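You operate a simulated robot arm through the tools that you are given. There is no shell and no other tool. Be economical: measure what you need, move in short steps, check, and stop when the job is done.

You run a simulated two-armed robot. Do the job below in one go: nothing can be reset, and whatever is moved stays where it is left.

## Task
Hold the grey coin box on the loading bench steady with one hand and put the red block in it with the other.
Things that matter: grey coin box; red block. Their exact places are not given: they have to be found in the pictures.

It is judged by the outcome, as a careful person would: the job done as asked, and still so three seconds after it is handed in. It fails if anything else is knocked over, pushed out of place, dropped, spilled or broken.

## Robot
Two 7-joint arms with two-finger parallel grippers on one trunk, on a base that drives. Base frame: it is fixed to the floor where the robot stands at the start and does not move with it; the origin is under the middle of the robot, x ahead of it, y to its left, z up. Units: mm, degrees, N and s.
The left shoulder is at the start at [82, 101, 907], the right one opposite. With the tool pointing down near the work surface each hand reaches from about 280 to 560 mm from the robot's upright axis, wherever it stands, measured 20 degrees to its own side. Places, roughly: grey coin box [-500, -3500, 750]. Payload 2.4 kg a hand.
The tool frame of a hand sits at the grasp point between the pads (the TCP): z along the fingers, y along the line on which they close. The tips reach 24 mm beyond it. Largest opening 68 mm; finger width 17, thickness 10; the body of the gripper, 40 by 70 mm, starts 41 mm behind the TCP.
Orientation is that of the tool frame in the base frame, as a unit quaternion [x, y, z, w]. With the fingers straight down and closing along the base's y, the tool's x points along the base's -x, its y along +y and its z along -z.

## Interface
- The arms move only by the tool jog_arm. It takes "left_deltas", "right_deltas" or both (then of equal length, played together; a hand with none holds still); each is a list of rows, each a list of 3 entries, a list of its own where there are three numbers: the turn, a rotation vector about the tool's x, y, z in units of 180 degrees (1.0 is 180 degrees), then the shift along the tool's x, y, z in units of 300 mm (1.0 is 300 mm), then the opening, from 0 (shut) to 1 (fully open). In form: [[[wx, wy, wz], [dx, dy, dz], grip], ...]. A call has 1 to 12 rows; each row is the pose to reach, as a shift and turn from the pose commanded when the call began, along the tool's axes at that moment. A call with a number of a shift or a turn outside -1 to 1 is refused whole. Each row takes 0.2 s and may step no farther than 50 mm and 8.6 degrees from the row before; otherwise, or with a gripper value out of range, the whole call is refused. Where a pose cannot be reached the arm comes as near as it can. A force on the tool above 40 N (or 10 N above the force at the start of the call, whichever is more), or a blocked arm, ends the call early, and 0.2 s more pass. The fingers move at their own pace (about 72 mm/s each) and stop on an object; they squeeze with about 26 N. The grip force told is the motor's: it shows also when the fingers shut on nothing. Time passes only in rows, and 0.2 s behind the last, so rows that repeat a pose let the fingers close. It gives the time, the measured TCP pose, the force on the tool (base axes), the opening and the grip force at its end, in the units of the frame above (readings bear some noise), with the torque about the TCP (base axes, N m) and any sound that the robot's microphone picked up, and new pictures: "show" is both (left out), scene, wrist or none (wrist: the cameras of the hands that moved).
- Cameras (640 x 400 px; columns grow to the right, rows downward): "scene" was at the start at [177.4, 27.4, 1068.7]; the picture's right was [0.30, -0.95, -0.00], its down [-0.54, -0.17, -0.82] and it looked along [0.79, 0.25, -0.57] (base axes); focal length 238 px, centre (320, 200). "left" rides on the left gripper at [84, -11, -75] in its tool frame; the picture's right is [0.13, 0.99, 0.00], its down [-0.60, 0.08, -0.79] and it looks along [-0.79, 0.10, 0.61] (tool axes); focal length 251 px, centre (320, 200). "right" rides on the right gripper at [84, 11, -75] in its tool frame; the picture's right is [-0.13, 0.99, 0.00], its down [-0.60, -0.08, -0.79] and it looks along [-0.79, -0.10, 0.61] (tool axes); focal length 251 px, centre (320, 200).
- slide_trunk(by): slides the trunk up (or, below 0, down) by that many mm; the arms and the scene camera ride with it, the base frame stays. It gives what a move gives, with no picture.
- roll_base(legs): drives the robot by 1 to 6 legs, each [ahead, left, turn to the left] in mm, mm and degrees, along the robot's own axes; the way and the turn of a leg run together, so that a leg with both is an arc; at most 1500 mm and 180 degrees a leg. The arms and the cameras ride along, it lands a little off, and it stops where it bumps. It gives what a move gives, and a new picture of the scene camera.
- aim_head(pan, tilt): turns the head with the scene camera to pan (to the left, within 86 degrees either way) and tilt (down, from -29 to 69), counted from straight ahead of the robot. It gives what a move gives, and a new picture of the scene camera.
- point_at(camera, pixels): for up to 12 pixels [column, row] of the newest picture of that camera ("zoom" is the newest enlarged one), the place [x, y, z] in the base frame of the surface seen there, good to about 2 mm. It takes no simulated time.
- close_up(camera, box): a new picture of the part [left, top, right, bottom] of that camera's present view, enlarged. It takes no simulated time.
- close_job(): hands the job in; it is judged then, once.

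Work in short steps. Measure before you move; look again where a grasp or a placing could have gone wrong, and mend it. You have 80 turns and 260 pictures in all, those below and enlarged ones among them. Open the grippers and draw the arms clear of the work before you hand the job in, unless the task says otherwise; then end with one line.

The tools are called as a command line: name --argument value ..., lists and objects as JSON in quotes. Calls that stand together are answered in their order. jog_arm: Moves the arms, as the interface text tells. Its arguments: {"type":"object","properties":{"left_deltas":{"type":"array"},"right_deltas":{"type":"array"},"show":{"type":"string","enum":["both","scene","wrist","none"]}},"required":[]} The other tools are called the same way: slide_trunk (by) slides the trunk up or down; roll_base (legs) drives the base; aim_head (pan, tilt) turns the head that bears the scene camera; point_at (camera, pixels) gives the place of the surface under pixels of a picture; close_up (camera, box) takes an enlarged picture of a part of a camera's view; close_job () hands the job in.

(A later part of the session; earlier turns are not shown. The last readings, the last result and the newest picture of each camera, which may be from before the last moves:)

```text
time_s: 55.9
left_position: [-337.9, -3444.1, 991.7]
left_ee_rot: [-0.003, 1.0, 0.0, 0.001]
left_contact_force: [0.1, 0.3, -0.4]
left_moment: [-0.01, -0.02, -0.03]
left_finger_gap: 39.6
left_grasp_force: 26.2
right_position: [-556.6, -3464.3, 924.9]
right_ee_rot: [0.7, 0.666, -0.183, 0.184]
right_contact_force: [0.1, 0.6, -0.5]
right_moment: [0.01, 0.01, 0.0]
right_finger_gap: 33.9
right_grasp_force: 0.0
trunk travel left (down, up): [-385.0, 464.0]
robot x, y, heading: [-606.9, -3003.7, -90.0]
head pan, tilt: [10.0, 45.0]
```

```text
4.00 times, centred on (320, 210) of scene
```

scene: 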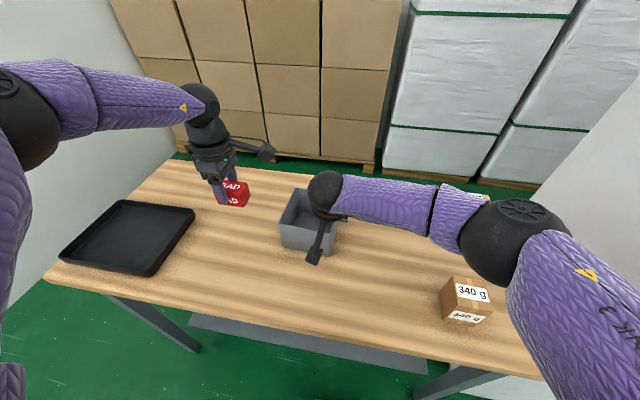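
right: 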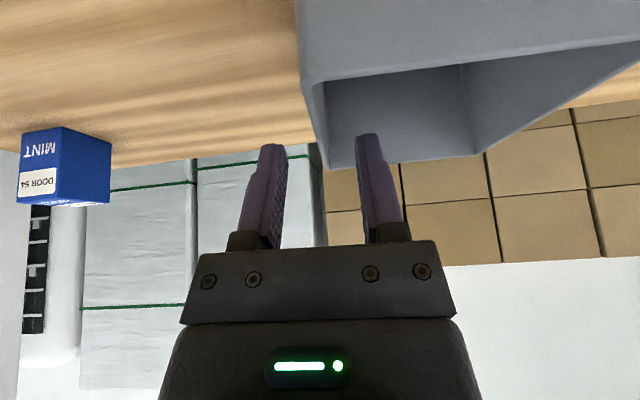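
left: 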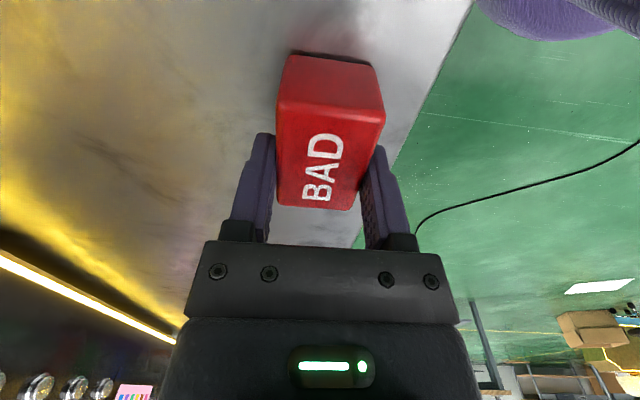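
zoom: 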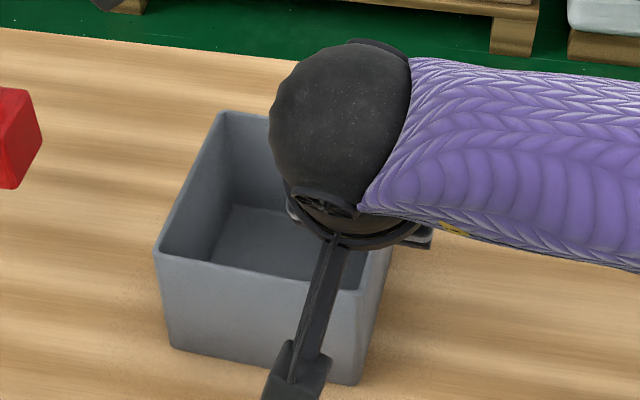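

Wall rim (col ~320) sits between the fingers (285 and 360). I descend the last 32 mm and close on the wall.

jog_arm --right_deltas '[[[0, 0, 0], [0.025, 0, 0.047], 0.5], [[0, 0, 0], [0.05, 0, 0.094], 0.5], [[0, 0, 0], [0.05, 0, 0.094], 0.3], [[0, 0, 0], [0.05, 0, 0.094], 0.1], [[0, 0, 0], [0.05, 0, 0.094], 0], [[0, 0, 0], [0.05, 0, 0.094], 0]]'

close_up --camera "scene" --box '[256, 160, 384, 260]'

```text
time_s: 57.3
left_position: [-337.9, -3443.6, 991.3]
left_ee_rot: [-0.002, 1.0, 0.0, 0.001]
left_contact_force: [0.2, 0.1, -1.6]
left_moment: [0.0, 0.0, -0.04]
left_finger_gap: 39.4
left_grasp_force: 25.8
right_position: [-557.7, -3464.2, 894.8]
right_ee_rot: [0.7, 0.666, -0.182, 0.184]
right_contact_force: [-1.1, 0.5, -0.7]
right_moment: [-0.05, 0.16, -0.06]
right_finger_gap: 3.6
right_grasp_force: 25.9
trunk travel left (down, up): [-385.0, 464.0]
robot x, y, heading: [-608.1, -3003.3, -89.5]
head pan, tilt: [10.0, 45.0]
```

scene: 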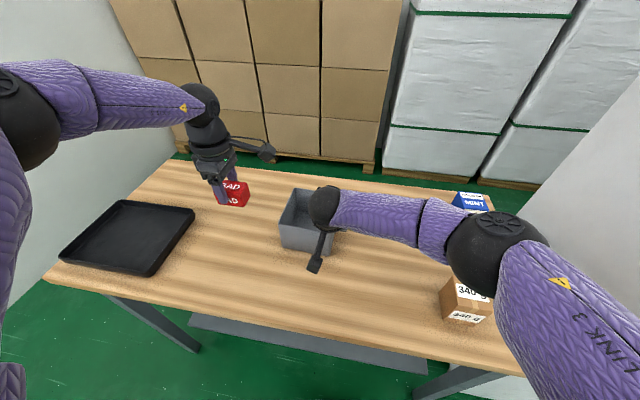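
right: 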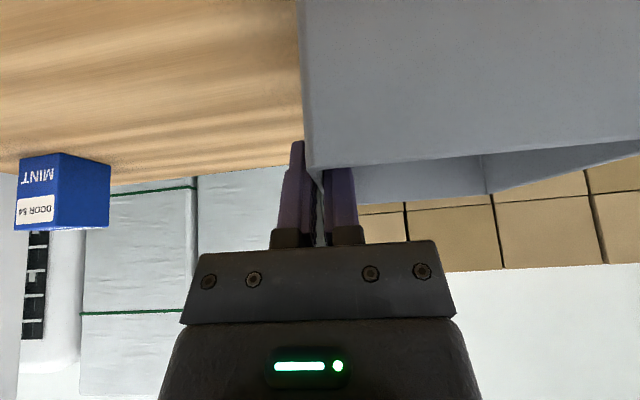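

```text
4.00 times, centred on (320, 210) of scene
```

zoom: 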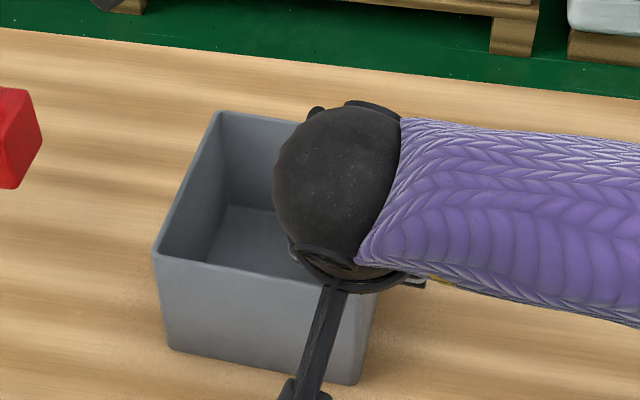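

Right hand holds the wall (gap 3.6 mm, 26 N). I check where the right wrist and forearm are, for clearance to the incoming left hand.

point_at --camera "zoom" --pixels '[[340, 190], [280, 190], [360, 105], [420, 160], [315, 112], [300, 130], [600, 200]]'

point_at --camera "scene" --pixels '[[205, 105], [268, 152], [212, 150], [190, 110]]'

```text
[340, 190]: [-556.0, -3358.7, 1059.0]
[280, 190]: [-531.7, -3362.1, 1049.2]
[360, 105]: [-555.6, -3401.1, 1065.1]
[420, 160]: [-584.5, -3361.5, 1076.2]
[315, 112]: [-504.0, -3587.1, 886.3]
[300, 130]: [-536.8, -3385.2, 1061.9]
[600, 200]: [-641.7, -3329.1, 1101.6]
```

```text
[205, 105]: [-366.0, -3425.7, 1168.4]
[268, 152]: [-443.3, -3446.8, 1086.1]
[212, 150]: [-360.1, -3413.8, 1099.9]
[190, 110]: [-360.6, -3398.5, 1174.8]
```

Clearances look fine. I first test the left hand's reach by moving it 68 mm forward at its present height, away from the box.

jog_arm --left_deltas '[[[0, 0, 0], [0, -0.08, 0], 0.3], [[0, 0, 0], [0, -0.16, 0], 0.3], [[0, 0, 0], [0, -0.227, 0], 0.3]]' --show "none"

```text
time_s: 58.1
left_position: [-334.3, -3462.0, 1004.8]
left_ee_rot: [-0.003, 1.0, 0.0, 0.0]
left_contact_force: [0.1, -0.3, -0.3]
left_moment: [0.01, -0.03, 0.03]
left_finger_gap: 39.6
left_grasp_force: 26.1
left hand out of reach, approached as far as the arm can: row 1, 2, 3
right_position: [-558.0, -3463.9, 893.6]
right_ee_rot: [0.699, 0.666, -0.182, 0.184]
right_contact_force: [0.4, 0.4, -0.1]
right_moment: [0.03, 0.13, 0.03]
right_finger_gap: 3.9
right_grasp_force: 25.9
trunk travel left (down, up): [-385.0, 464.0]
robot x, y, heading: [-606.3, -3008.1, -89.5]
head pan, tilt: [10.0, 45.0]
```

Not reachable with this wrist turn. I turn the left hand +90° (camera toward the robot) where it is, clear of everything, which should extend the reach.

jog_arm --left_deltas '[[[0, 0, 0.0455], [0, 0.05, 0], 0.3], [[0, 0, 0.0909], [0, 0.07, 0], 0.3], [[0, 0, 0.1364], [0, 0.07, 0], 0.3], [[0, 0, 0.1818], [0, 0.07, 0], 0.3], [[0, 0, 0.2273], [0, 0.07, 0], 0.3], [[0, 0, 0.2727], [0, 0.07, 0], 0.3], [[0, 0, 0.3182], [0, 0.07, 0], 0.3], [[0, 0, 0.3636], [0, 0.07, 0], 0.3], [[0, 0, 0.4091], [0, 0.07, 0], 0.3], [[0, 0, 0.4545], [0, 0.07, 0], 0.3], [[0, 0, 0.5], [0, 0.07, 0], 0.3], [[0, 0, 0.5], [0, 0.07, 0], 0.3]]'

```text
time_s: 60.7
left_position: [-335.9, -3438.7, 1002.2]
left_ee_rot: [0.705, 0.709, 0.0, 0.001]
left_contact_force: [-0.5, 0.2, -0.9]
left_moment: [-0.03, 0.0, -0.07]
left_finger_gap: 39.3
left_grasp_force: 26.3
right_position: [-557.0, -3465.0, 892.9]
right_ee_rot: [0.7, 0.666, -0.182, 0.184]
right_contact_force: [-0.6, -0.2, -0.2]
right_moment: [0.07, 0.14, 0.01]
right_finger_gap: 4.0
right_grasp_force: 25.8
trunk travel left (down, up): [-385.0, 464.0]
robot x, y, heading: [-603.0, -3007.9, -89.8]
head pan, tilt: [10.0, 45.0]
```

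scene: 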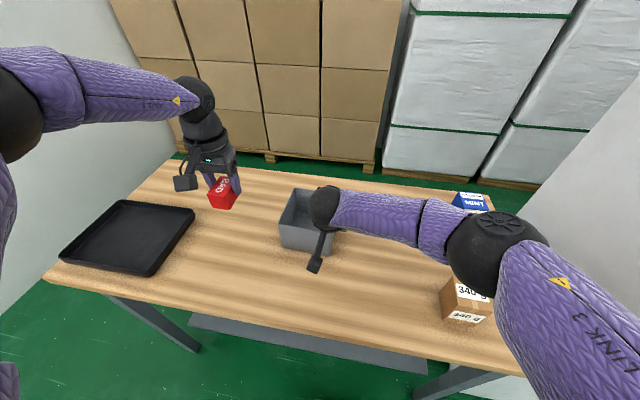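
left: 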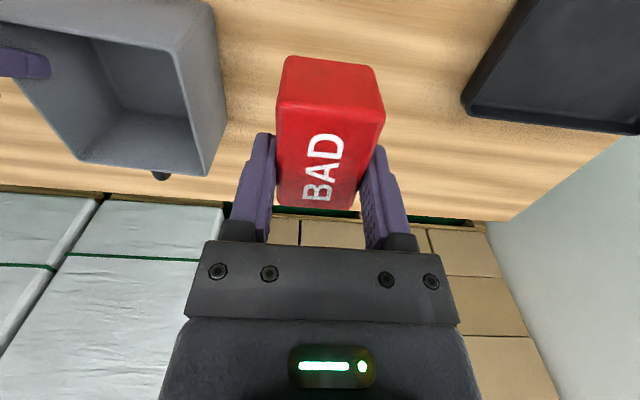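

Now the left hand's camera faces the robot. I move it forward 69 mm, then right 110 mm (stopping short), checking reach.

jog_arm --left_deltas '[[[0, 0, 0], [-0.1, 0, 0], 0.3], [[0, 0, 0], [-0.2, 0, 0], 0.3], [[0, 0, 0], [-0.23, -0.09, 0], 0.3], [[0, 0, 0], [-0.23, -0.18, 0], 0.3], [[0, 0, 0], [-0.23, -0.27, 0], 0.3], [[0, 0, 0], [-0.23, -0.36, 0], 0.3], [[0, 0, 0], [-0.23, -0.36, 0], 0.3]]'

```text
time_s: 62.3
left_position: [-417.1, -3445.7, 1018.3]
left_ee_rot: [0.705, 0.709, 0.0, 0.001]
left_contact_force: [-0.1, 0.9, -0.2]
left_moment: [0.0, 0.0, -0.01]
left_finger_gap: 39.4
left_grasp_force: 25.9
left hand out of reach, approached as far as the arm can: row 1, 2, 3, 4, 5, 6, 7
right_position: [-556.2, -3464.4, 892.6]
right_ee_rot: [0.7, 0.666, -0.183, 0.184]
right_contact_force: [0.3, 0.6, 0.3]
right_moment: [0.03, 0.17, -0.02]
right_finger_gap: 4.1
right_grasp_force: 25.7
trunk travel left (down, up): [-385.0, 464.0]
robot x, y, heading: [-606.7, -3010.9, -89.8]
head pan, tilt: [10.0, 45.0]
```

scene: 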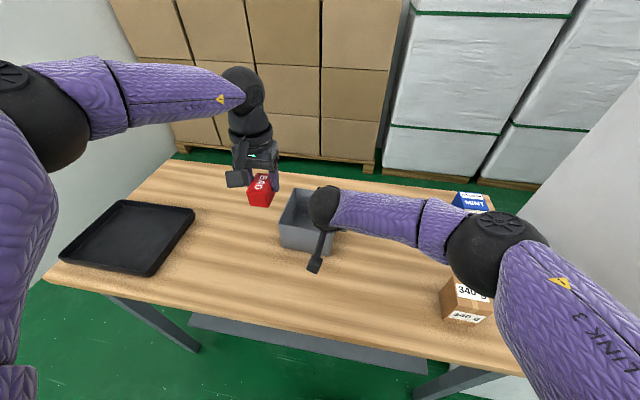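
left: 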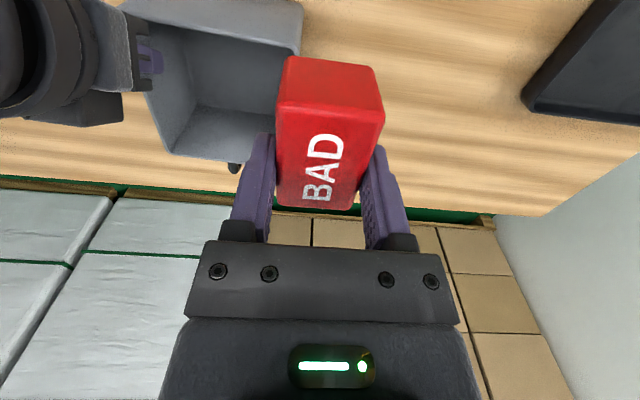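

The limit seems due to the hand being too high relative to the shoulder. I move back left 60 mm, lower to z≈950 and test forward reach there.

jog_arm --left_deltas '[[[0, 0, 0], [0, 0.1, 0.03], 0.3], [[0, 0, 0], [0, 0.2, 0.1], 0.3], [[0, 0, 0], [0, 0.2, 0.17], 0.3], [[0, 0, 0], [0, 0.2, 0.227], 0.3], [[0, 0, 0], [-0.1, 0.2, 0.227], 0.3], [[0, 0, 0], [-0.2, 0.2, 0.227], 0.3], [[0, 0, 0], [-0.2, 0.2, 0.227], 0.3]]' --show "none"

```text
time_s: 63.9
left_position: [-340.8, -3452.4, 972.5]
left_ee_rot: [0.706, 0.709, 0.001, 0.0]
left_contact_force: [-0.5, 0.2, 0.3]
left_moment: [-0.01, 0.01, -0.01]
left_finger_gap: 39.7
left_grasp_force: 26.1
left hand out of reach, approached as far as the arm can: row 4, 5, 6, 7
right_position: [-558.3, -3464.7, 892.5]
right_ee_rot: [0.7, 0.666, -0.183, 0.183]
right_contact_force: [-0.3, 0.2, 0.1]
right_moment: [0.03, 0.11, -0.01]
right_finger_gap: 4.0
right_grasp_force: 26.0
trunk travel left (down, up): [-385.0, 464.0]
robot x, y, heading: [-603.9, -3005.6, -89.7]
head pan, tilt: [10.0, 45.0]
```

The left arm runs out of reach toward the box. I'll release the wall, raise the right hand clear, pull the left back, and then bring the base closer.

jog_arm --right_deltas '[[[0, 0, 0], [0, 0, 0], 0.25], [[0, 0, 0], [0, 0, 0], 0.5], [[0, 0, 0], [0, 0, 0], 0.5], [[0, 0, 0], [-0.03, 0, -0.058], 0.5], [[0, 0, 0], [-0.06, 0, -0.116], 0.5], [[0, 0, 0], [-0.1, 0, -0.193], 0.5], [[0, 0, 0], [-0.141, 0, -0.272], 0.5], [[0, 0, 0], [-0.2, 0, -0.38], 0.5], [[0, 0, 0], [-0.24, 0, -0.46], 0.5]]' --left_deltas '[[[0, 0, 0], [0.05, 0, -0.05], 0.3], [[0, 0, 0], [0.1, 0, -0.1], 0.3], [[0, 0, 0], [0.15, 0, -0.15], 0.3], [[0, 0, 0], [0.2, 0, -0.2], 0.3], [[0, 0, 0], [0.25, 0, -0.25], 0.3], [[0, 0, 0], [0.25, 0, -0.3], 0.3], [[0, 0, 0], [0.25, 0, -0.33], 0.3], [[0, 0, 0], [0.25, 0, -0.33], 0.3], [[0, 0, 0], [0.25, 0, -0.33], 0.3]]' --show "scene"

```text
time_s: 65.9
left_position: [-340.2, -3375.7, 1072.0]
left_ee_rot: [0.705, 0.709, 0.0, 0.001]
left_contact_force: [0.0, 0.4, -0.9]
left_moment: [0.04, -0.03, 0.01]
left_finger_gap: 39.3
left_grasp_force: 26.2
right_position: [-558.9, -3458.1, 1050.0]
right_ee_rot: [0.7, 0.665, -0.183, 0.183]
right_contact_force: [0.7, 0.5, -0.2]
right_moment: [0.01, 0.01, 0.01]
right_finger_gap: 33.8
right_grasp_force: 0.1
trunk travel left (down, up): [-385.0, 464.0]
robot x, y, heading: [-604.6, -3002.7, -89.7]
head pan, tilt: [10.0, 45.0]
```

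scene: 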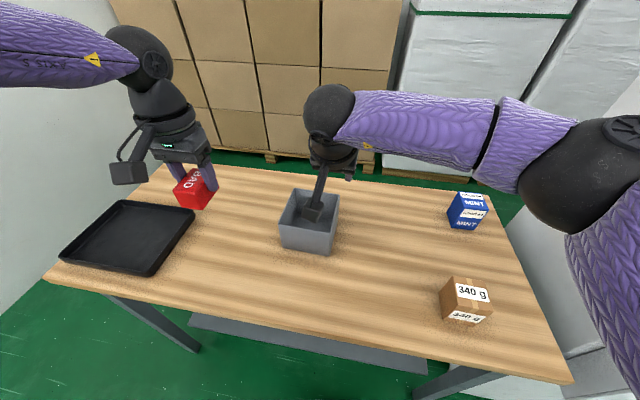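

Box unmoved. I drive 50 mm ahead in two small legs, then lower the trunk 100 mm.

roll_base --legs '[[25, 0, 0], [25, 0, 0]]'

slide_trunk --by -100

```text
time_s: 67.1
left_position: [-338.9, -3426.2, 1071.4]
left_ee_rot: [0.706, 0.709, 0.0, 0.001]
left_contact_force: [-0.4, -0.4, -1.0]
left_moment: [-0.01, -0.01, 0.01]
left_finger_gap: 39.4
left_grasp_force: 26.2
right_position: [-559.1, -3508.3, 1049.2]
right_ee_rot: [0.7, 0.665, -0.184, 0.183]
right_contact_force: [0.2, -0.8, -0.6]
right_moment: [0.01, 0.03, -0.01]
right_finger_gap: 34.1
right_grasp_force: 0.0
trunk travel left (down, up): [-385.0, 464.0]
robot x, y, heading: [-602.4, -3054.8, -89.8]
head pan, tilt: [10.0, 45.0]
```

scene: 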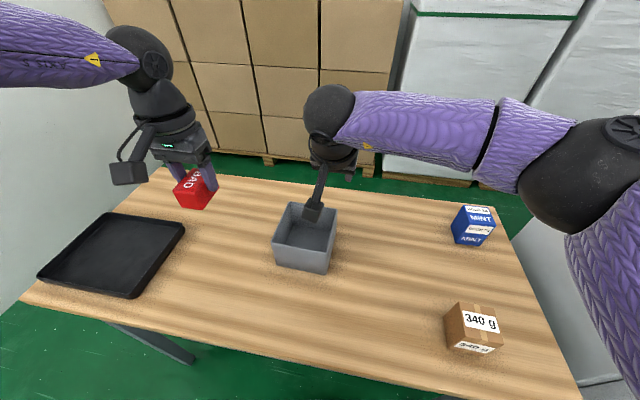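

```text
time_s: 68.5
left_position: [-339.0, -3425.8, 972.9]
left_ee_rot: [0.705, 0.709, 0.0, 0.001]
left_contact_force: [0.0, -0.2, -0.6]
left_moment: [-0.04, 0.01, 0.0]
left_finger_gap: 39.4
left_grasp_force: 25.8
right_position: [-558.2, -3506.7, 949.9]
right_ee_rot: [0.7, 0.666, -0.183, 0.184]
right_contact_force: [0.0, 0.0, -0.4]
right_moment: [-0.01, 0.02, -0.01]
right_finger_gap: 33.9
right_grasp_force: 0.1
trunk travel left (down, up): [-285.0, 564.0]
robot x, y, heading: [-605.6, -3056.0, -89.7]
head pan, tilt: [10.0, 45.0]
```

Now I test left reach at the target's y (−3508) down to z≈900, beside the box where it's clear.

jog_arm --left_deltas '[[[0, 0, 0], [-0.09, 0, 0], 0.3], [[0, 0, 0], [-0.18, 0, 0], 0.3], [[0, 0, 0], [-0.273, 0, 0], 0.3], [[0, 0, 0], [-0.273, 0, 0.1], 0.3], [[0, 0, 0], [-0.273, 0, 0.2], 0.3], [[0, 0, 0], [-0.273, 0, 0.25], 0.3]]' --show "scene"

```text
time_s: 69.9
left_position: [-339.0, -3506.9, 897.0]
left_ee_rot: [0.706, 0.708, 0.001, 0.001]
left_contact_force: [-0.5, 0.2, -0.5]
left_moment: [-0.01, -0.01, 0.0]
left_finger_gap: 39.2
left_grasp_force: 26.0
right_position: [-557.9, -3507.9, 949.0]
right_ee_rot: [0.7, 0.665, -0.183, 0.184]
right_contact_force: [0.2, 0.6, -0.4]
right_moment: [-0.03, -0.04, -0.01]
right_finger_gap: 34.1
right_grasp_force: 0.0
trunk travel left (down, up): [-285.0, 564.0]
robot x, y, heading: [-602.5, -3054.9, -89.8]
head pan, tilt: [10.0, 45.0]
```

scene: 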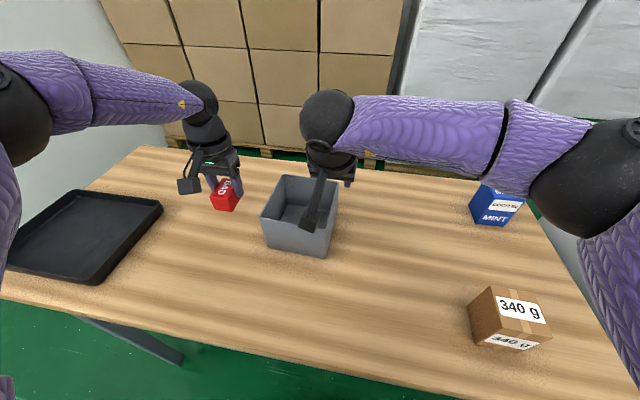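

Reach is good now. I raise the left again, and put the right hand back on the right wall at y≈−3463 and close.

jog_arm --left_deltas '[[[0, 0, 0], [0, 0, -0.1], 0.3], [[0, 0, 0], [0, 0, -0.2], 0.3], [[0, 0, 0], [0, 0, -0.25], 0.3], [[0, 0, 0], [0, 0, -0.25], 0.3], [[0, 0, 0], [0, 0, -0.25], 0.3], [[0, 0, 0], [0, 0, -0.25], 0.3], [[0, 0, 0], [0, 0, -0.25], 0.3], [[0, 0, 0], [0, 0, -0.25], 0.3]]' --right_deltas '[[[0, 0, 0], [0.064, 0.002, -0.037], 0.5], [[0, 0, 0], [0.127, 0.002, -0.073], 0.5], [[0, 0, 0], [0.174, 0.002, 0.008], 0.5], [[0, 0, 0], [0.221, 0.002, 0.088], 0.5], [[0, 0, 0], [0.221, 0.002, 0.088], 0.3], [[0, 0, 0], [0.221, 0.002, 0.088], 0.1], [[0, 0, 0], [0.221, 0.002, 0.088], 0], [[0, 0, 0], [0.221, 0.002, 0.088], 0]]'

close_up --camera "scene" --box '[240, 150, 384, 262]'

```text
time_s: 71.7
left_position: [-342.0, -3505.9, 972.0]
left_ee_rot: [0.705, 0.709, 0.0, 0.0]
left_contact_force: [0.1, 0.1, -0.1]
left_moment: [0.0, 0.02, 0.01]
left_finger_gap: 39.5
left_grasp_force: 25.8
right_position: [-555.2, -3463.7, 894.0]
right_ee_rot: [0.7, 0.666, -0.182, 0.184]
right_contact_force: [0.3, 0.8, -0.2]
right_moment: [0.06, 0.15, -0.05]
right_finger_gap: 3.8
right_grasp_force: 25.7
trunk travel left (down, up): [-285.0, 564.0]
robot x, y, heading: [-605.6, -3058.7, -89.7]
head pan, tilt: [10.0, 45.0]
```

scene: 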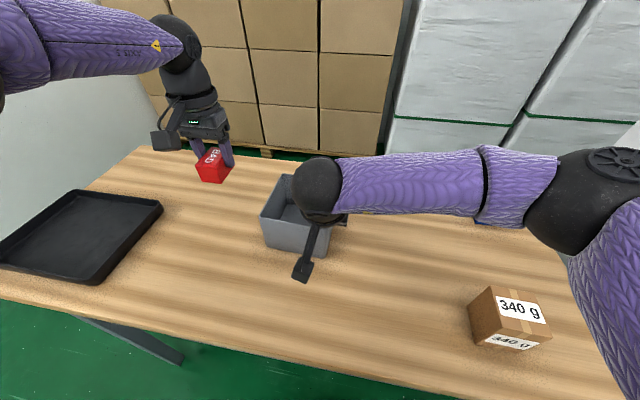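
right: 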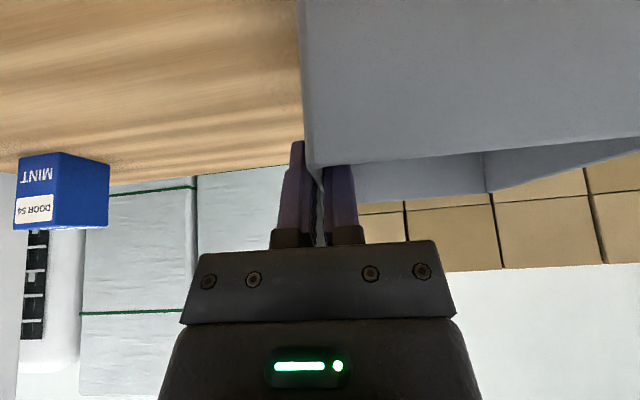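
left: 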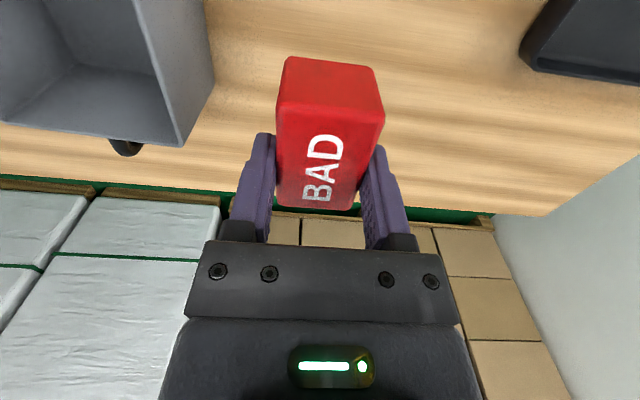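

```text
3.57 times, centred on (312, 206) of scene
```

zoom: 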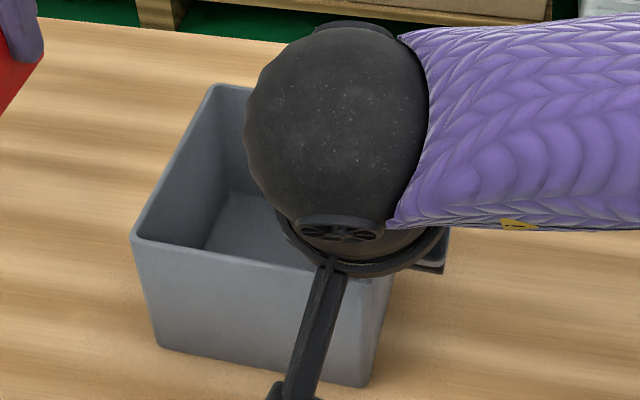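

Held again. I check the box's left rim corners to centre the block.

point_at --camera "zoom" --pixels '[[135, 238], [213, 88], [175, 165], [250, 92], [215, 215], [155, 225], [290, 150], [335, 210], [250, 130]]'

```text
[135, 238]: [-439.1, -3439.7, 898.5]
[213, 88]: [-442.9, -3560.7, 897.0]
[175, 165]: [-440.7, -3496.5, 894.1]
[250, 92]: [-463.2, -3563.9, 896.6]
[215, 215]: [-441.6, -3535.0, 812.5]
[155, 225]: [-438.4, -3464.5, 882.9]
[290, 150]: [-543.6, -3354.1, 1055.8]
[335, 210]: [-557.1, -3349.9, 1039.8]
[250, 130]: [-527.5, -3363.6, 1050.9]
```

Box unmoved; interior centre ≈ (−494,−3500). I move the left hand over it at z≈972 with a 15° yaw so its camera swings away from the right hand.

jog_arm --left_deltas '[[[0, 0, 0.021], [-0.003, -0.08, 0], 0.3], [[0, 0, 0.042], [-0.006, -0.16, 0], 0.3], [[0, 0, 0.063], [-0.009, -0.24, 0], 0.3], [[0, 0, 0.083], [-0.013, -0.32, 0], 0.3], [[0, 0, 0.083], [-0.013, -0.4, 0], 0.3], [[0, 0, 0.083], [-0.013, -0.483, 0], 0.3], [[0, 0, 0.083], [-0.013, -0.483, 0], 0.3]]'

close_up --camera "scene" --box '[224, 130, 368, 262]'

```text
time_s: 73.3
left_position: [-466.7, -3489.1, 969.4]
left_ee_rot: [0.791, 0.611, 0.0, 0.001]
left_contact_force: [-0.3, 0.5, -0.4]
left_moment: [0.0, 0.01, 0.03]
left_finger_gap: 39.5
left_grasp_force: 26.1
left hand out of reach, approached as far as the arm can: row 4, 5, 6, 7
right_position: [-556.2, -3463.4, 893.9]
right_ee_rot: [0.7, 0.666, -0.183, 0.184]
right_contact_force: [0.5, 0.0, 0.3]
right_moment: [0.14, 0.14, -0.02]
right_finger_gap: 3.8
right_grasp_force: 26.1
trunk travel left (down, up): [-285.0, 564.0]
robot x, y, heading: [-603.4, -3057.5, -89.7]
head pan, tilt: [10.0, 45.0]
```

scene: 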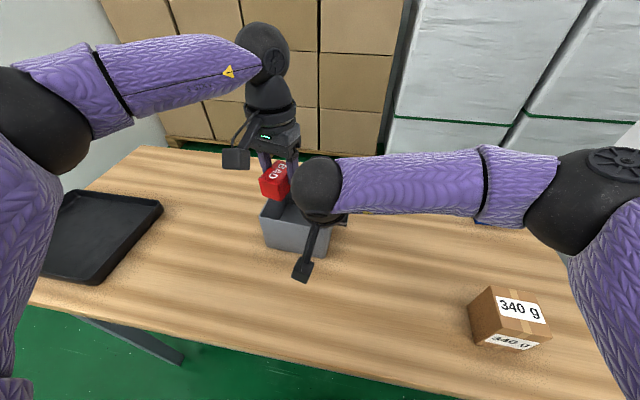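
left: 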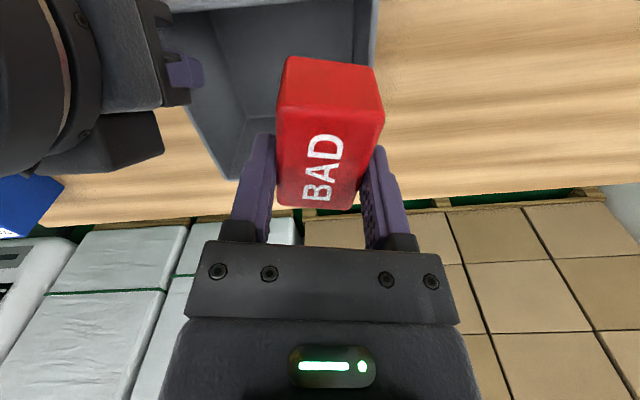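

```text
3.03 times, centred on (296, 196) of scene
```

zoom: 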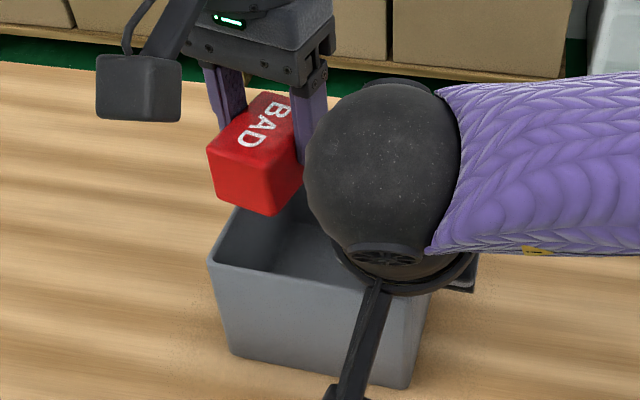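

The yaw costs reach (now at (−467,−3489)). I reduce the yaw by 10° while pushing to (−487,−3510).

jog_arm --left_deltas '[[[0, 0, -0.02], [0, 0, 0], 0.3], [[0, 0, -0.04], [-0.03, -0.015, 0], 0.3], [[0, 0, -0.055], [-0.06, -0.03, 0], 0.3], [[0, 0, -0.055], [-0.085, -0.047, 0], 0.3], [[0, 0, -0.055], [-0.085, -0.047, 0], 0.3]]'

close_up --camera "scene" --box '[224, 130, 368, 262]'

```text
time_s: 74.5
left_position: [-466.3, -3487.7, 969.0]
left_ee_rot: [0.735, 0.678, 0.001, 0.0]
left_contact_force: [-0.3, -0.2, -0.4]
left_moment: [-0.05, -0.02, 0.02]
left_finger_gap: 39.5
left_grasp_force: 26.3
left hand out of reach, approached as far as the arm can: row 2, 3, 4, 5
right_position: [-555.7, -3464.1, 895.2]
right_ee_rot: [0.7, 0.665, -0.183, 0.183]
right_contact_force: [0.4, -0.4, -0.5]
right_moment: [0.09, 0.14, -0.02]
right_finger_gap: 4.0
right_grasp_force: 25.9
trunk travel left (down, up): [-285.0, 564.0]
robot x, y, heading: [-605.5, -3054.2, -89.8]
head pan, tilt: [10.0, 45.0]
```

scene: 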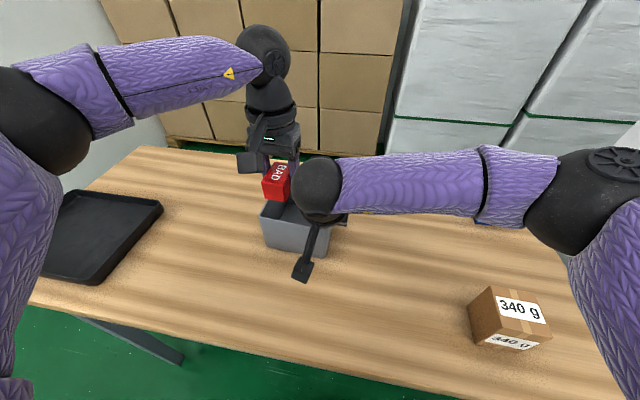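
left: 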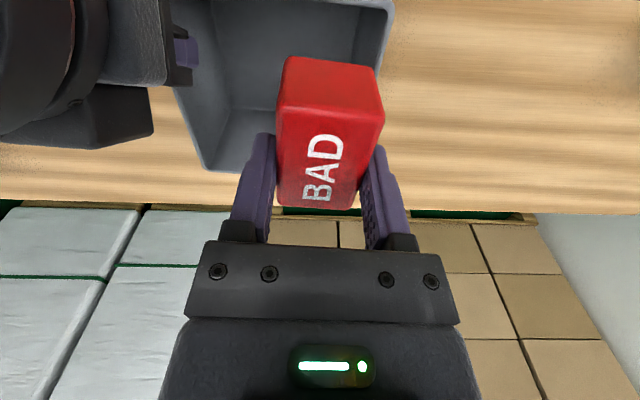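

```text
3.03 times, centred on (296, 196) of scene
```

zoom: 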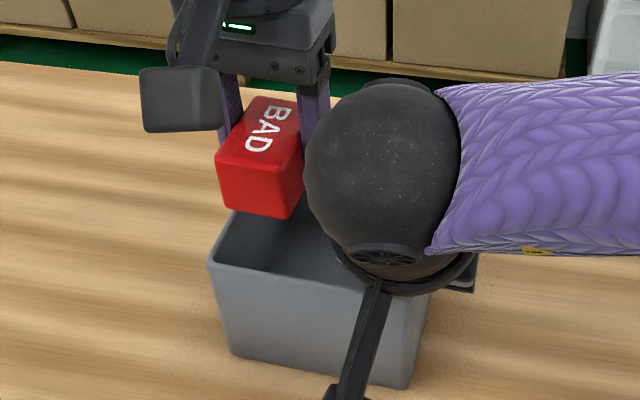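

The left arm is limited going across; it reaches better farther to its own side. I release the wall, raise the right hand, and will shift the base 95 mm to the right.

jog_arm --right_deltas '[[[0, 0, 0], [0, 0, 0], 0.25], [[0, 0, 0], [0, 0, 0], 0.5], [[0, 0, 0], [0, 0, 0], 0.5], [[0, 0, 0], [-0.03, 0, -0.058], 0.5], [[0, 0, 0], [-0.06, 0, -0.116], 0.5], [[0, 0, 0], [-0.1, 0, -0.193], 0.5], [[0, 0, 0], [-0.141, 0, -0.272], 0.5]]' --show "none"

roll_base --legs '[[0, -95, 0]]'

```text
time_s: 76.1
left_position: [-466.9, -3488.4, 968.8]
left_ee_rot: [0.736, 0.677, 0.001, 0.001]
left_contact_force: [0.3, 0.4, -0.5]
left_moment: [0.0, -0.01, 0.01]
left_finger_gap: 39.4
left_grasp_force: 25.8
right_position: [-555.1, -3458.5, 985.8]
right_ee_rot: [0.699, 0.666, -0.183, 0.184]
right_contact_force: [0.4, 0.6, 0.9]
right_moment: [-0.02, -0.02, 0.0]
right_finger_gap: 34.0
right_grasp_force: 0.1
trunk travel left (down, up): [-285.0, 564.0]
robot x, y, heading: [-606.7, -3055.9, -89.7]
head pan, tilt: [10.0, 45.0]
```

```text
time_s: 77.2
left_position: [-562.6, -3487.9, 968.5]
left_ee_rot: [0.736, 0.677, 0.001, 0.0]
left_contact_force: [-0.8, 0.4, -0.6]
left_moment: [-0.01, 0.0, 0.0]
left_finger_gap: 39.6
left_grasp_force: 26.3
right_position: [-651.3, -3458.9, 986.6]
right_ee_rot: [0.7, 0.666, -0.183, 0.183]
right_contact_force: [-0.2, -0.3, -0.2]
right_moment: [-0.01, -0.01, -0.01]
right_finger_gap: 33.9
right_grasp_force: 0.1
trunk travel left (down, up): [-285.0, 564.0]
robot x, y, heading: [-696.1, -3051.6, -89.6]
head pan, tilt: [10.0, 45.0]
```

scene: 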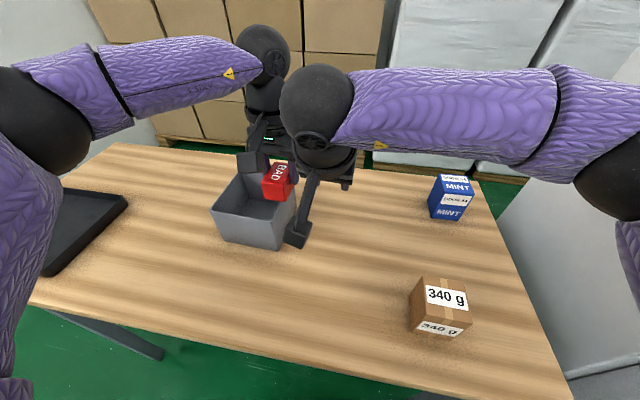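

Now the left goes to (−487,−3508) above the box to test the reach.

jog_arm --left_deltas '[[[0, 0, 0.01], [0, 0.09, 0], 0.3], [[0, 0, 0.02], [-0.02, 0.18, 0], 0.3], [[0, 0, 0.03], [-0.046, 0.257, 0], 0.3], [[0, 0, 0.03], [-0.046, 0.257, 0], 0.3]]' --show "wrist"

close_up --camera "scene" --box '[184, 130, 328, 262]'

```text
time_s: 78.2
left_position: [-487.0, -3507.2, 968.8]
left_ee_rot: [0.767, 0.642, 0.0, 0.002]
left_contact_force: [-0.6, 0.2, -1.1]
left_moment: [-0.03, -0.02, -0.01]
left_finger_gap: 39.5
left_grasp_force: 26.1
right_position: [-650.7, -3458.3, 985.9]
right_ee_rot: [0.7, 0.666, -0.182, 0.184]
right_contact_force: [-1.5, 0.2, 0.1]
right_moment: [0.02, -0.04, 0.03]
right_finger_gap: 34.0
right_grasp_force: 0.0
trunk travel left (down, up): [-285.0, 564.0]
robot x, y, heading: [-698.2, -3057.2, -89.8]
head pan, tilt: [10.0, 45.0]
```

left: 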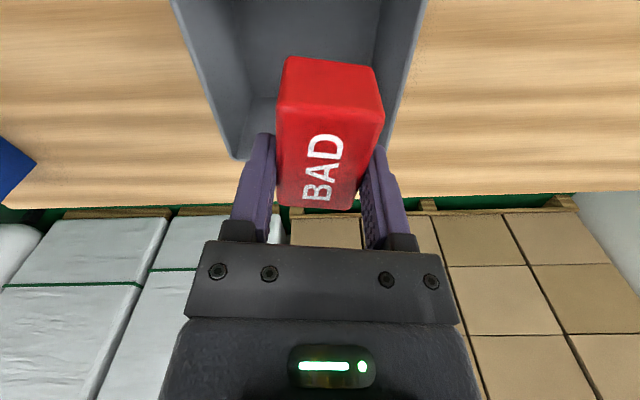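

```text
3.03 times, centred on (256, 196) of scene
```

zoom: 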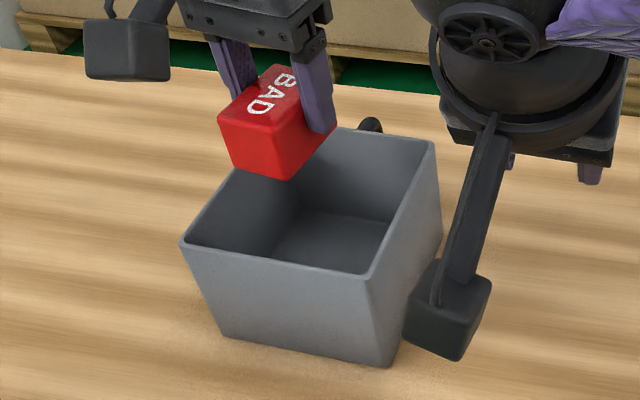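

Reach is fine here. I bring the right hand back over and onto the right wall and grip it.

jog_arm --right_deltas '[[[0, 0, 0], [0.02, 0.1, 0.037], 0.5], [[0, 0, 0], [0.04, 0.21, 0.074], 0.5], [[0, 0, 0], [0.057, 0.313, 0.11], 0.5], [[0, 0, 0], [0.057, 0.313, 0.11], 0.5]]'

close_up --camera "scene" --box '[184, 110, 348, 262]'

```text
time_s: 79.2
left_position: [-487.1, -3506.9, 967.6]
left_ee_rot: [0.767, 0.642, 0.0, 0.0]
left_contact_force: [0.3, -0.2, -0.8]
left_moment: [0.0, -0.01, -0.02]
left_finger_gap: 39.5
left_grasp_force: 26.4
right_position: [-554.4, -3465.0, 950.8]
right_ee_rot: [0.7, 0.665, -0.184, 0.183]
right_contact_force: [0.2, -0.3, -0.2]
right_moment: [-0.01, 0.0, -0.02]
right_finger_gap: 34.0
right_grasp_force: 0.1
trunk travel left (down, up): [-285.0, 564.0]
robot x, y, heading: [-700.7, -3057.7, -89.7]
head pan, tilt: [10.0, 45.0]
```

scene: 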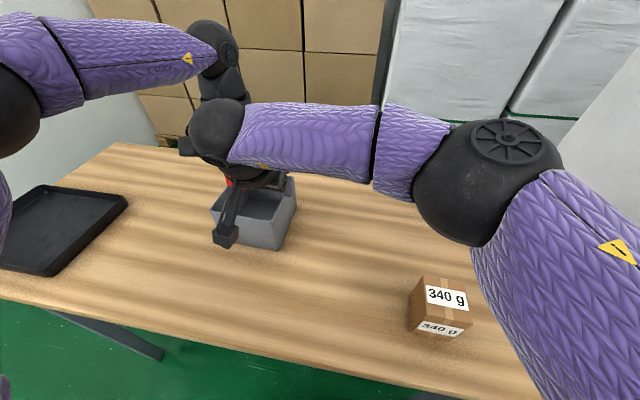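
right: 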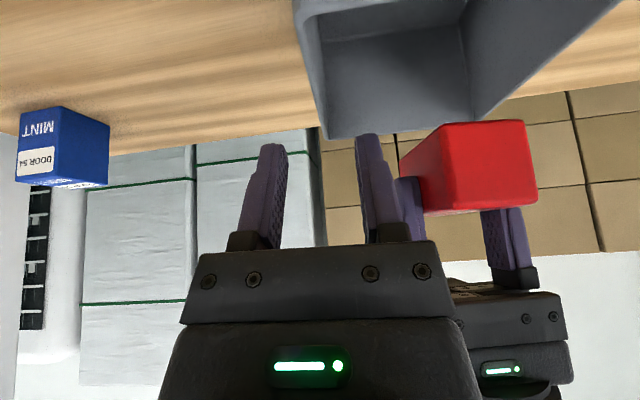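

```text
2.63 times, centred on (266, 186) of scene
```

zoom: 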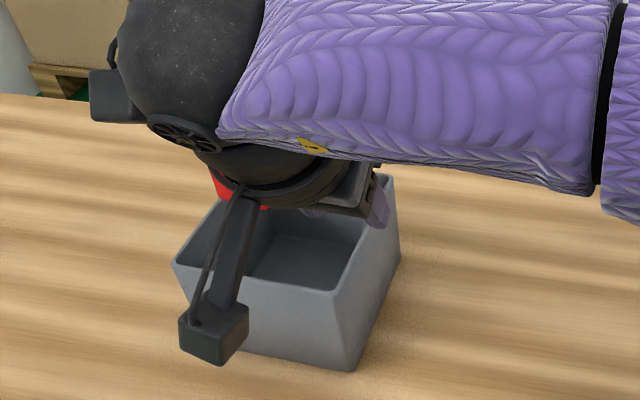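

No contacts; wall rim at col ~322 between the fingers. Down 57 mm and close.

jog_arm --right_deltas '[[[0, 0, 0], [0.032, -0.007, 0.055], 0.5], [[0, 0, 0], [0.064, -0.007, 0.11], 0.5], [[0, 0, 0], [0.095, -0.007, 0.164], 0.5], [[0, 0, 0], [0.095, -0.007, 0.164], 0.3], [[0, 0, 0], [0.095, -0.007, 0.164], 0.1], [[0, 0, 0], [0.095, -0.007, 0.164], 0], [[0, 0, 0], [0.095, -0.007, 0.164], 0]]'

point_at --camera "left" --pixels '[[238, 157], [395, 110], [215, 110], [418, 30]]'

```text
time_s: 80.8
left_position: [-486.6, -3508.0, 968.7]
left_ee_rot: [0.767, 0.642, 0.001, 0.001]
left_contact_force: [-0.5, 0.2, -0.7]
left_moment: [0.02, 0.01, 0.01]
left_finger_gap: 39.3
left_grasp_force: 26.4
right_position: [-557.0, -3464.4, 894.0]
right_ee_rot: [0.7, 0.666, -0.182, 0.183]
right_contact_force: [0.0, -0.3, 0.3]
right_moment: [0.02, 0.13, 0.02]
right_finger_gap: 3.6
right_grasp_force: 26.5
trunk travel left (down, up): [-285.0, 564.0]
robot x, y, heading: [-701.2, -3053.5, -89.9]
head pan, tilt: [10.0, 45.0]
```

scene: 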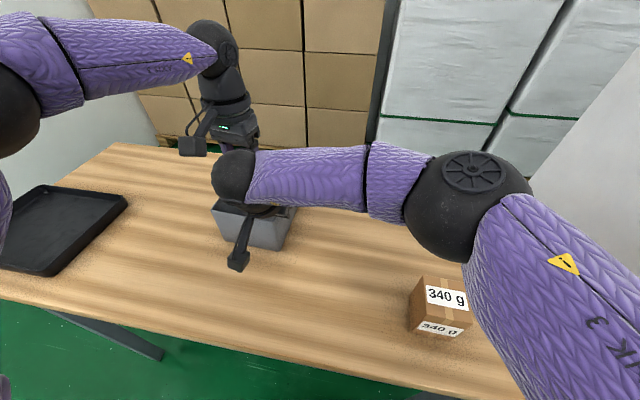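
right: 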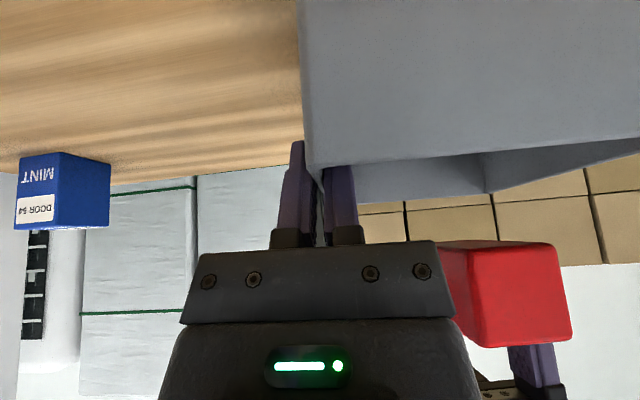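

```text
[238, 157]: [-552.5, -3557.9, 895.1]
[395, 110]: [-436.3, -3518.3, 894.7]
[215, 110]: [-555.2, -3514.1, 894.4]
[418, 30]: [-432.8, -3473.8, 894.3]
```

Wall held again (3.6 mm, 26 N), block centred over the opening. I lower the left hand in small steps to z≈915.

jog_arm --left_deltas '[[[0, 0, 0], [0, 0, 0.06], 0.3], [[0, 0, 0], [0, 0, 0.12], 0.3], [[0, 0, 0], [0, 0, 0.18], 0.3]]'

close_up --camera "scene" --box '[164, 110, 308, 262]'

```text
time_s: 81.6
left_position: [-485.2, -3508.0, 915.3]
left_ee_rot: [0.767, 0.642, 0.0, 0.001]
left_contact_force: [-0.1, 0.4, -1.0]
left_moment: [0.0, -0.01, 0.02]
left_finger_gap: 39.3
left_grasp_force: 25.7
right_position: [-558.1, -3464.2, 894.9]
right_ee_rot: [0.7, 0.666, -0.183, 0.184]
right_contact_force: [-0.5, 0.6, 0.0]
right_moment: [0.11, 0.12, 0.02]
right_finger_gap: 3.9
right_grasp_force: 26.0
trunk travel left (down, up): [-285.0, 564.0]
robot x, y, heading: [-701.1, -3052.9, -89.8]
head pan, tilt: [10.0, 45.0]
```

scene: 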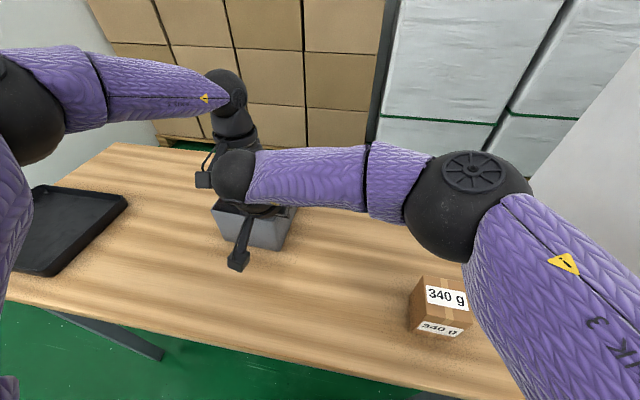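
left: 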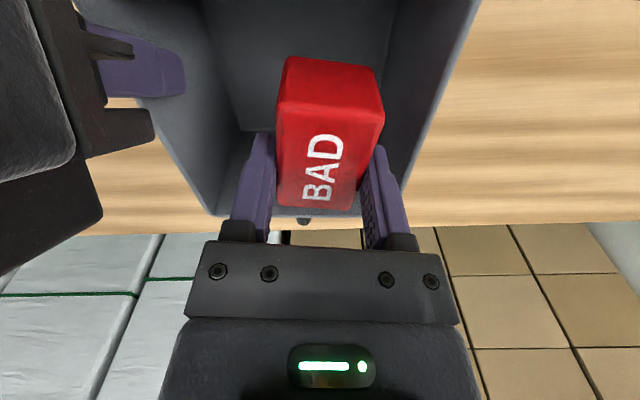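

```text
2.63 times, centred on (236, 186) of scene
```

zoom: 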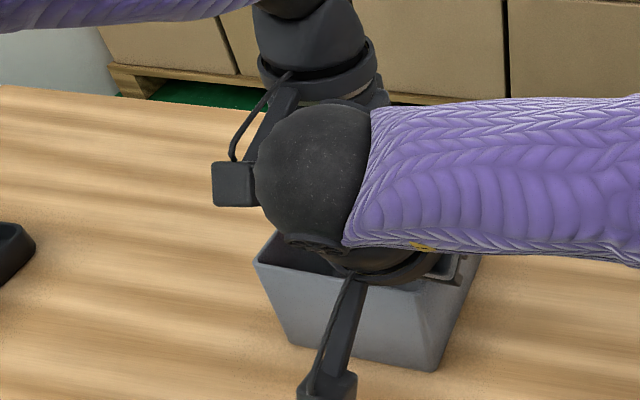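

The block is in the opening with a bit more room on the right-wall side; I shift 4 mm that way and lower to z≈870.

jog_arm --left_deltas '[[[0, 0, 0], [0, -0.013, 0.03], 0.3], [[0, 0, 0], [0, -0.013, 0.08], 0.3], [[0, 0, 0], [0, -0.013, 0.12], 0.3], [[0, 0, 0], [0, -0.013, 0.15], 0.3]]' --show "wrist"

```text
time_s: 82.6
left_position: [-489.2, -3508.1, 870.0]
left_ee_rot: [0.767, 0.642, 0.001, 0.001]
left_contact_force: [1.2, 0.0, -0.9]
left_moment: [0.02, 0.01, 0.01]
left_finger_gap: 39.5
left_grasp_force: 26.1
right_position: [-558.4, -3465.1, 893.7]
right_ee_rot: [0.7, 0.666, -0.183, 0.184]
right_contact_force: [0.6, -0.1, -0.2]
right_moment: [0.09, 0.11, -0.01]
right_finger_gap: 3.9
right_grasp_force: 26.4
trunk travel left (down, up): [-285.0, 564.0]
robot x, y, heading: [-700.0, -3059.2, -89.5]
head pan, tilt: [10.0, 45.0]
```

left: 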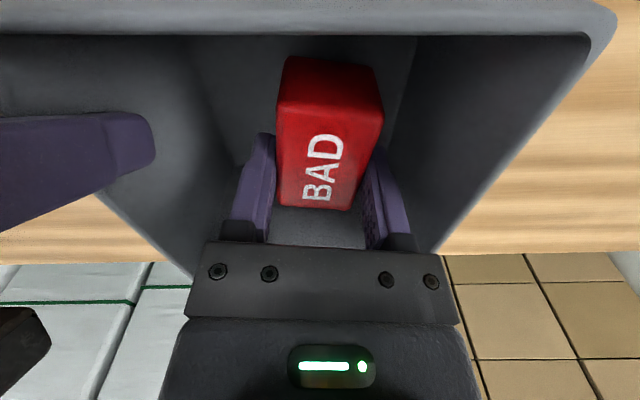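

Deep in the box, no contact. I lower 10 mm more and open to ~48 mm to release.

jog_arm --left_deltas '[[[0, 0, 0], [0, 0, 0.035], 0.3], [[0, 0, 0], [0, 0, 0.035], 0.65], [[0, 0, 0], [0, 0, 0.035], 0.7], [[0, 0, 0], [0, 0, 0.035], 0.7], [[0, 0, 0], [0, 0, 0.035], 0.7]]' --show "wrist"

```text
time_s: 83.8
left_position: [-490.2, -3505.7, 860.6]
left_ee_rot: [0.766, 0.642, 0.001, 0.001]
left_contact_force: [0.0, -0.1, 0.1]
left_moment: [-0.01, 0.0, 0.01]
left_finger_gap: 47.8
left_grasp_force: 0.1
right_position: [-557.7, -3464.3, 894.3]
right_ee_rot: [0.7, 0.666, -0.182, 0.184]
right_contact_force: [0.8, -0.7, -0.4]
right_moment: [0.11, 0.19, -0.04]
right_finger_gap: 3.8
right_grasp_force: 26.4
trunk travel left (down, up): [-285.0, 564.0]
robot x, y, heading: [-700.9, -3057.8, -89.7]
head pan, tilt: [10.0, 45.0]
```

left: 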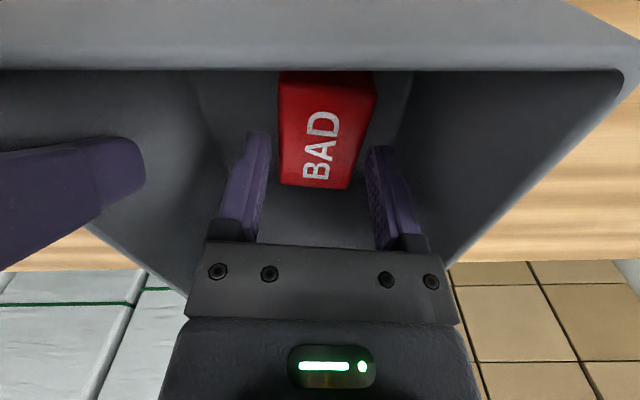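

The block rests flat on the box floor. I raise the left hand straight up 130 mm, keeping the opening, then move it off to the left while the right still holds.

jog_arm --left_deltas '[[[0, 0, 0], [0, 0, -0.08], 0.7], [[0, 0, 0], [0, 0, -0.16], 0.7], [[0, 0, 0], [0, 0, -0.25], 0.7], [[0, 0, 0], [0, 0, -0.34], 0.7], [[0, 0, 0], [0, 0, -0.4], 0.7], [[0, 0, 0], [0, 0.12, -0.42], 0.7], [[0, 0, 0], [0, 0.25, -0.42], 0.7], [[0, 0, 0], [0.1, 0.35, -0.42], 0.7], [[0, 0, 0], [0.2, 0.45, -0.42], 1]]'

```text
time_s: 85.8
left_position: [-375.3, -3451.0, 980.9]
left_ee_rot: [0.765, 0.644, 0.001, 0.002]
left_contact_force: [-0.2, -0.2, -0.3]
left_moment: [0.01, 0.03, -0.01]
left_finger_gap: 67.9
left_grasp_force: 0.0
left hand out of reach, approached as far as the arm can: row 7, 8, 9
right_position: [-557.1, -3464.6, 893.9]
right_ee_rot: [0.7, 0.665, -0.183, 0.184]
right_contact_force: [0.9, 0.0, -0.2]
right_moment: [0.08, 0.14, -0.01]
right_finger_gap: 3.9
right_grasp_force: 26.4
trunk travel left (down, up): [-285.0, 564.0]
robot x, y, heading: [-696.5, -3057.8, -89.7]
head pan, tilt: [10.0, 45.0]
```

scene: 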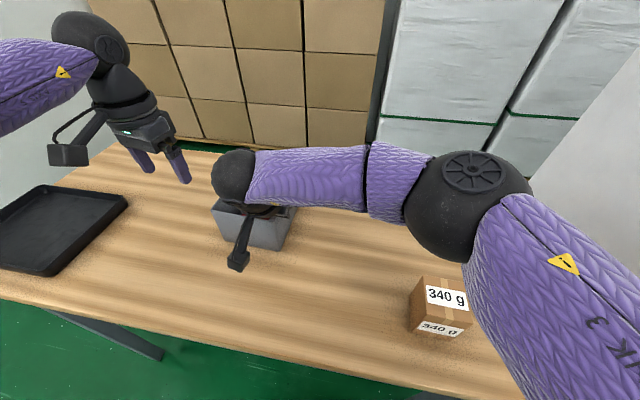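
left: 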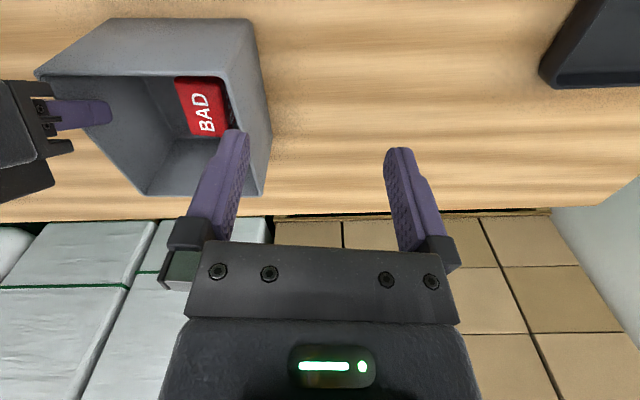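

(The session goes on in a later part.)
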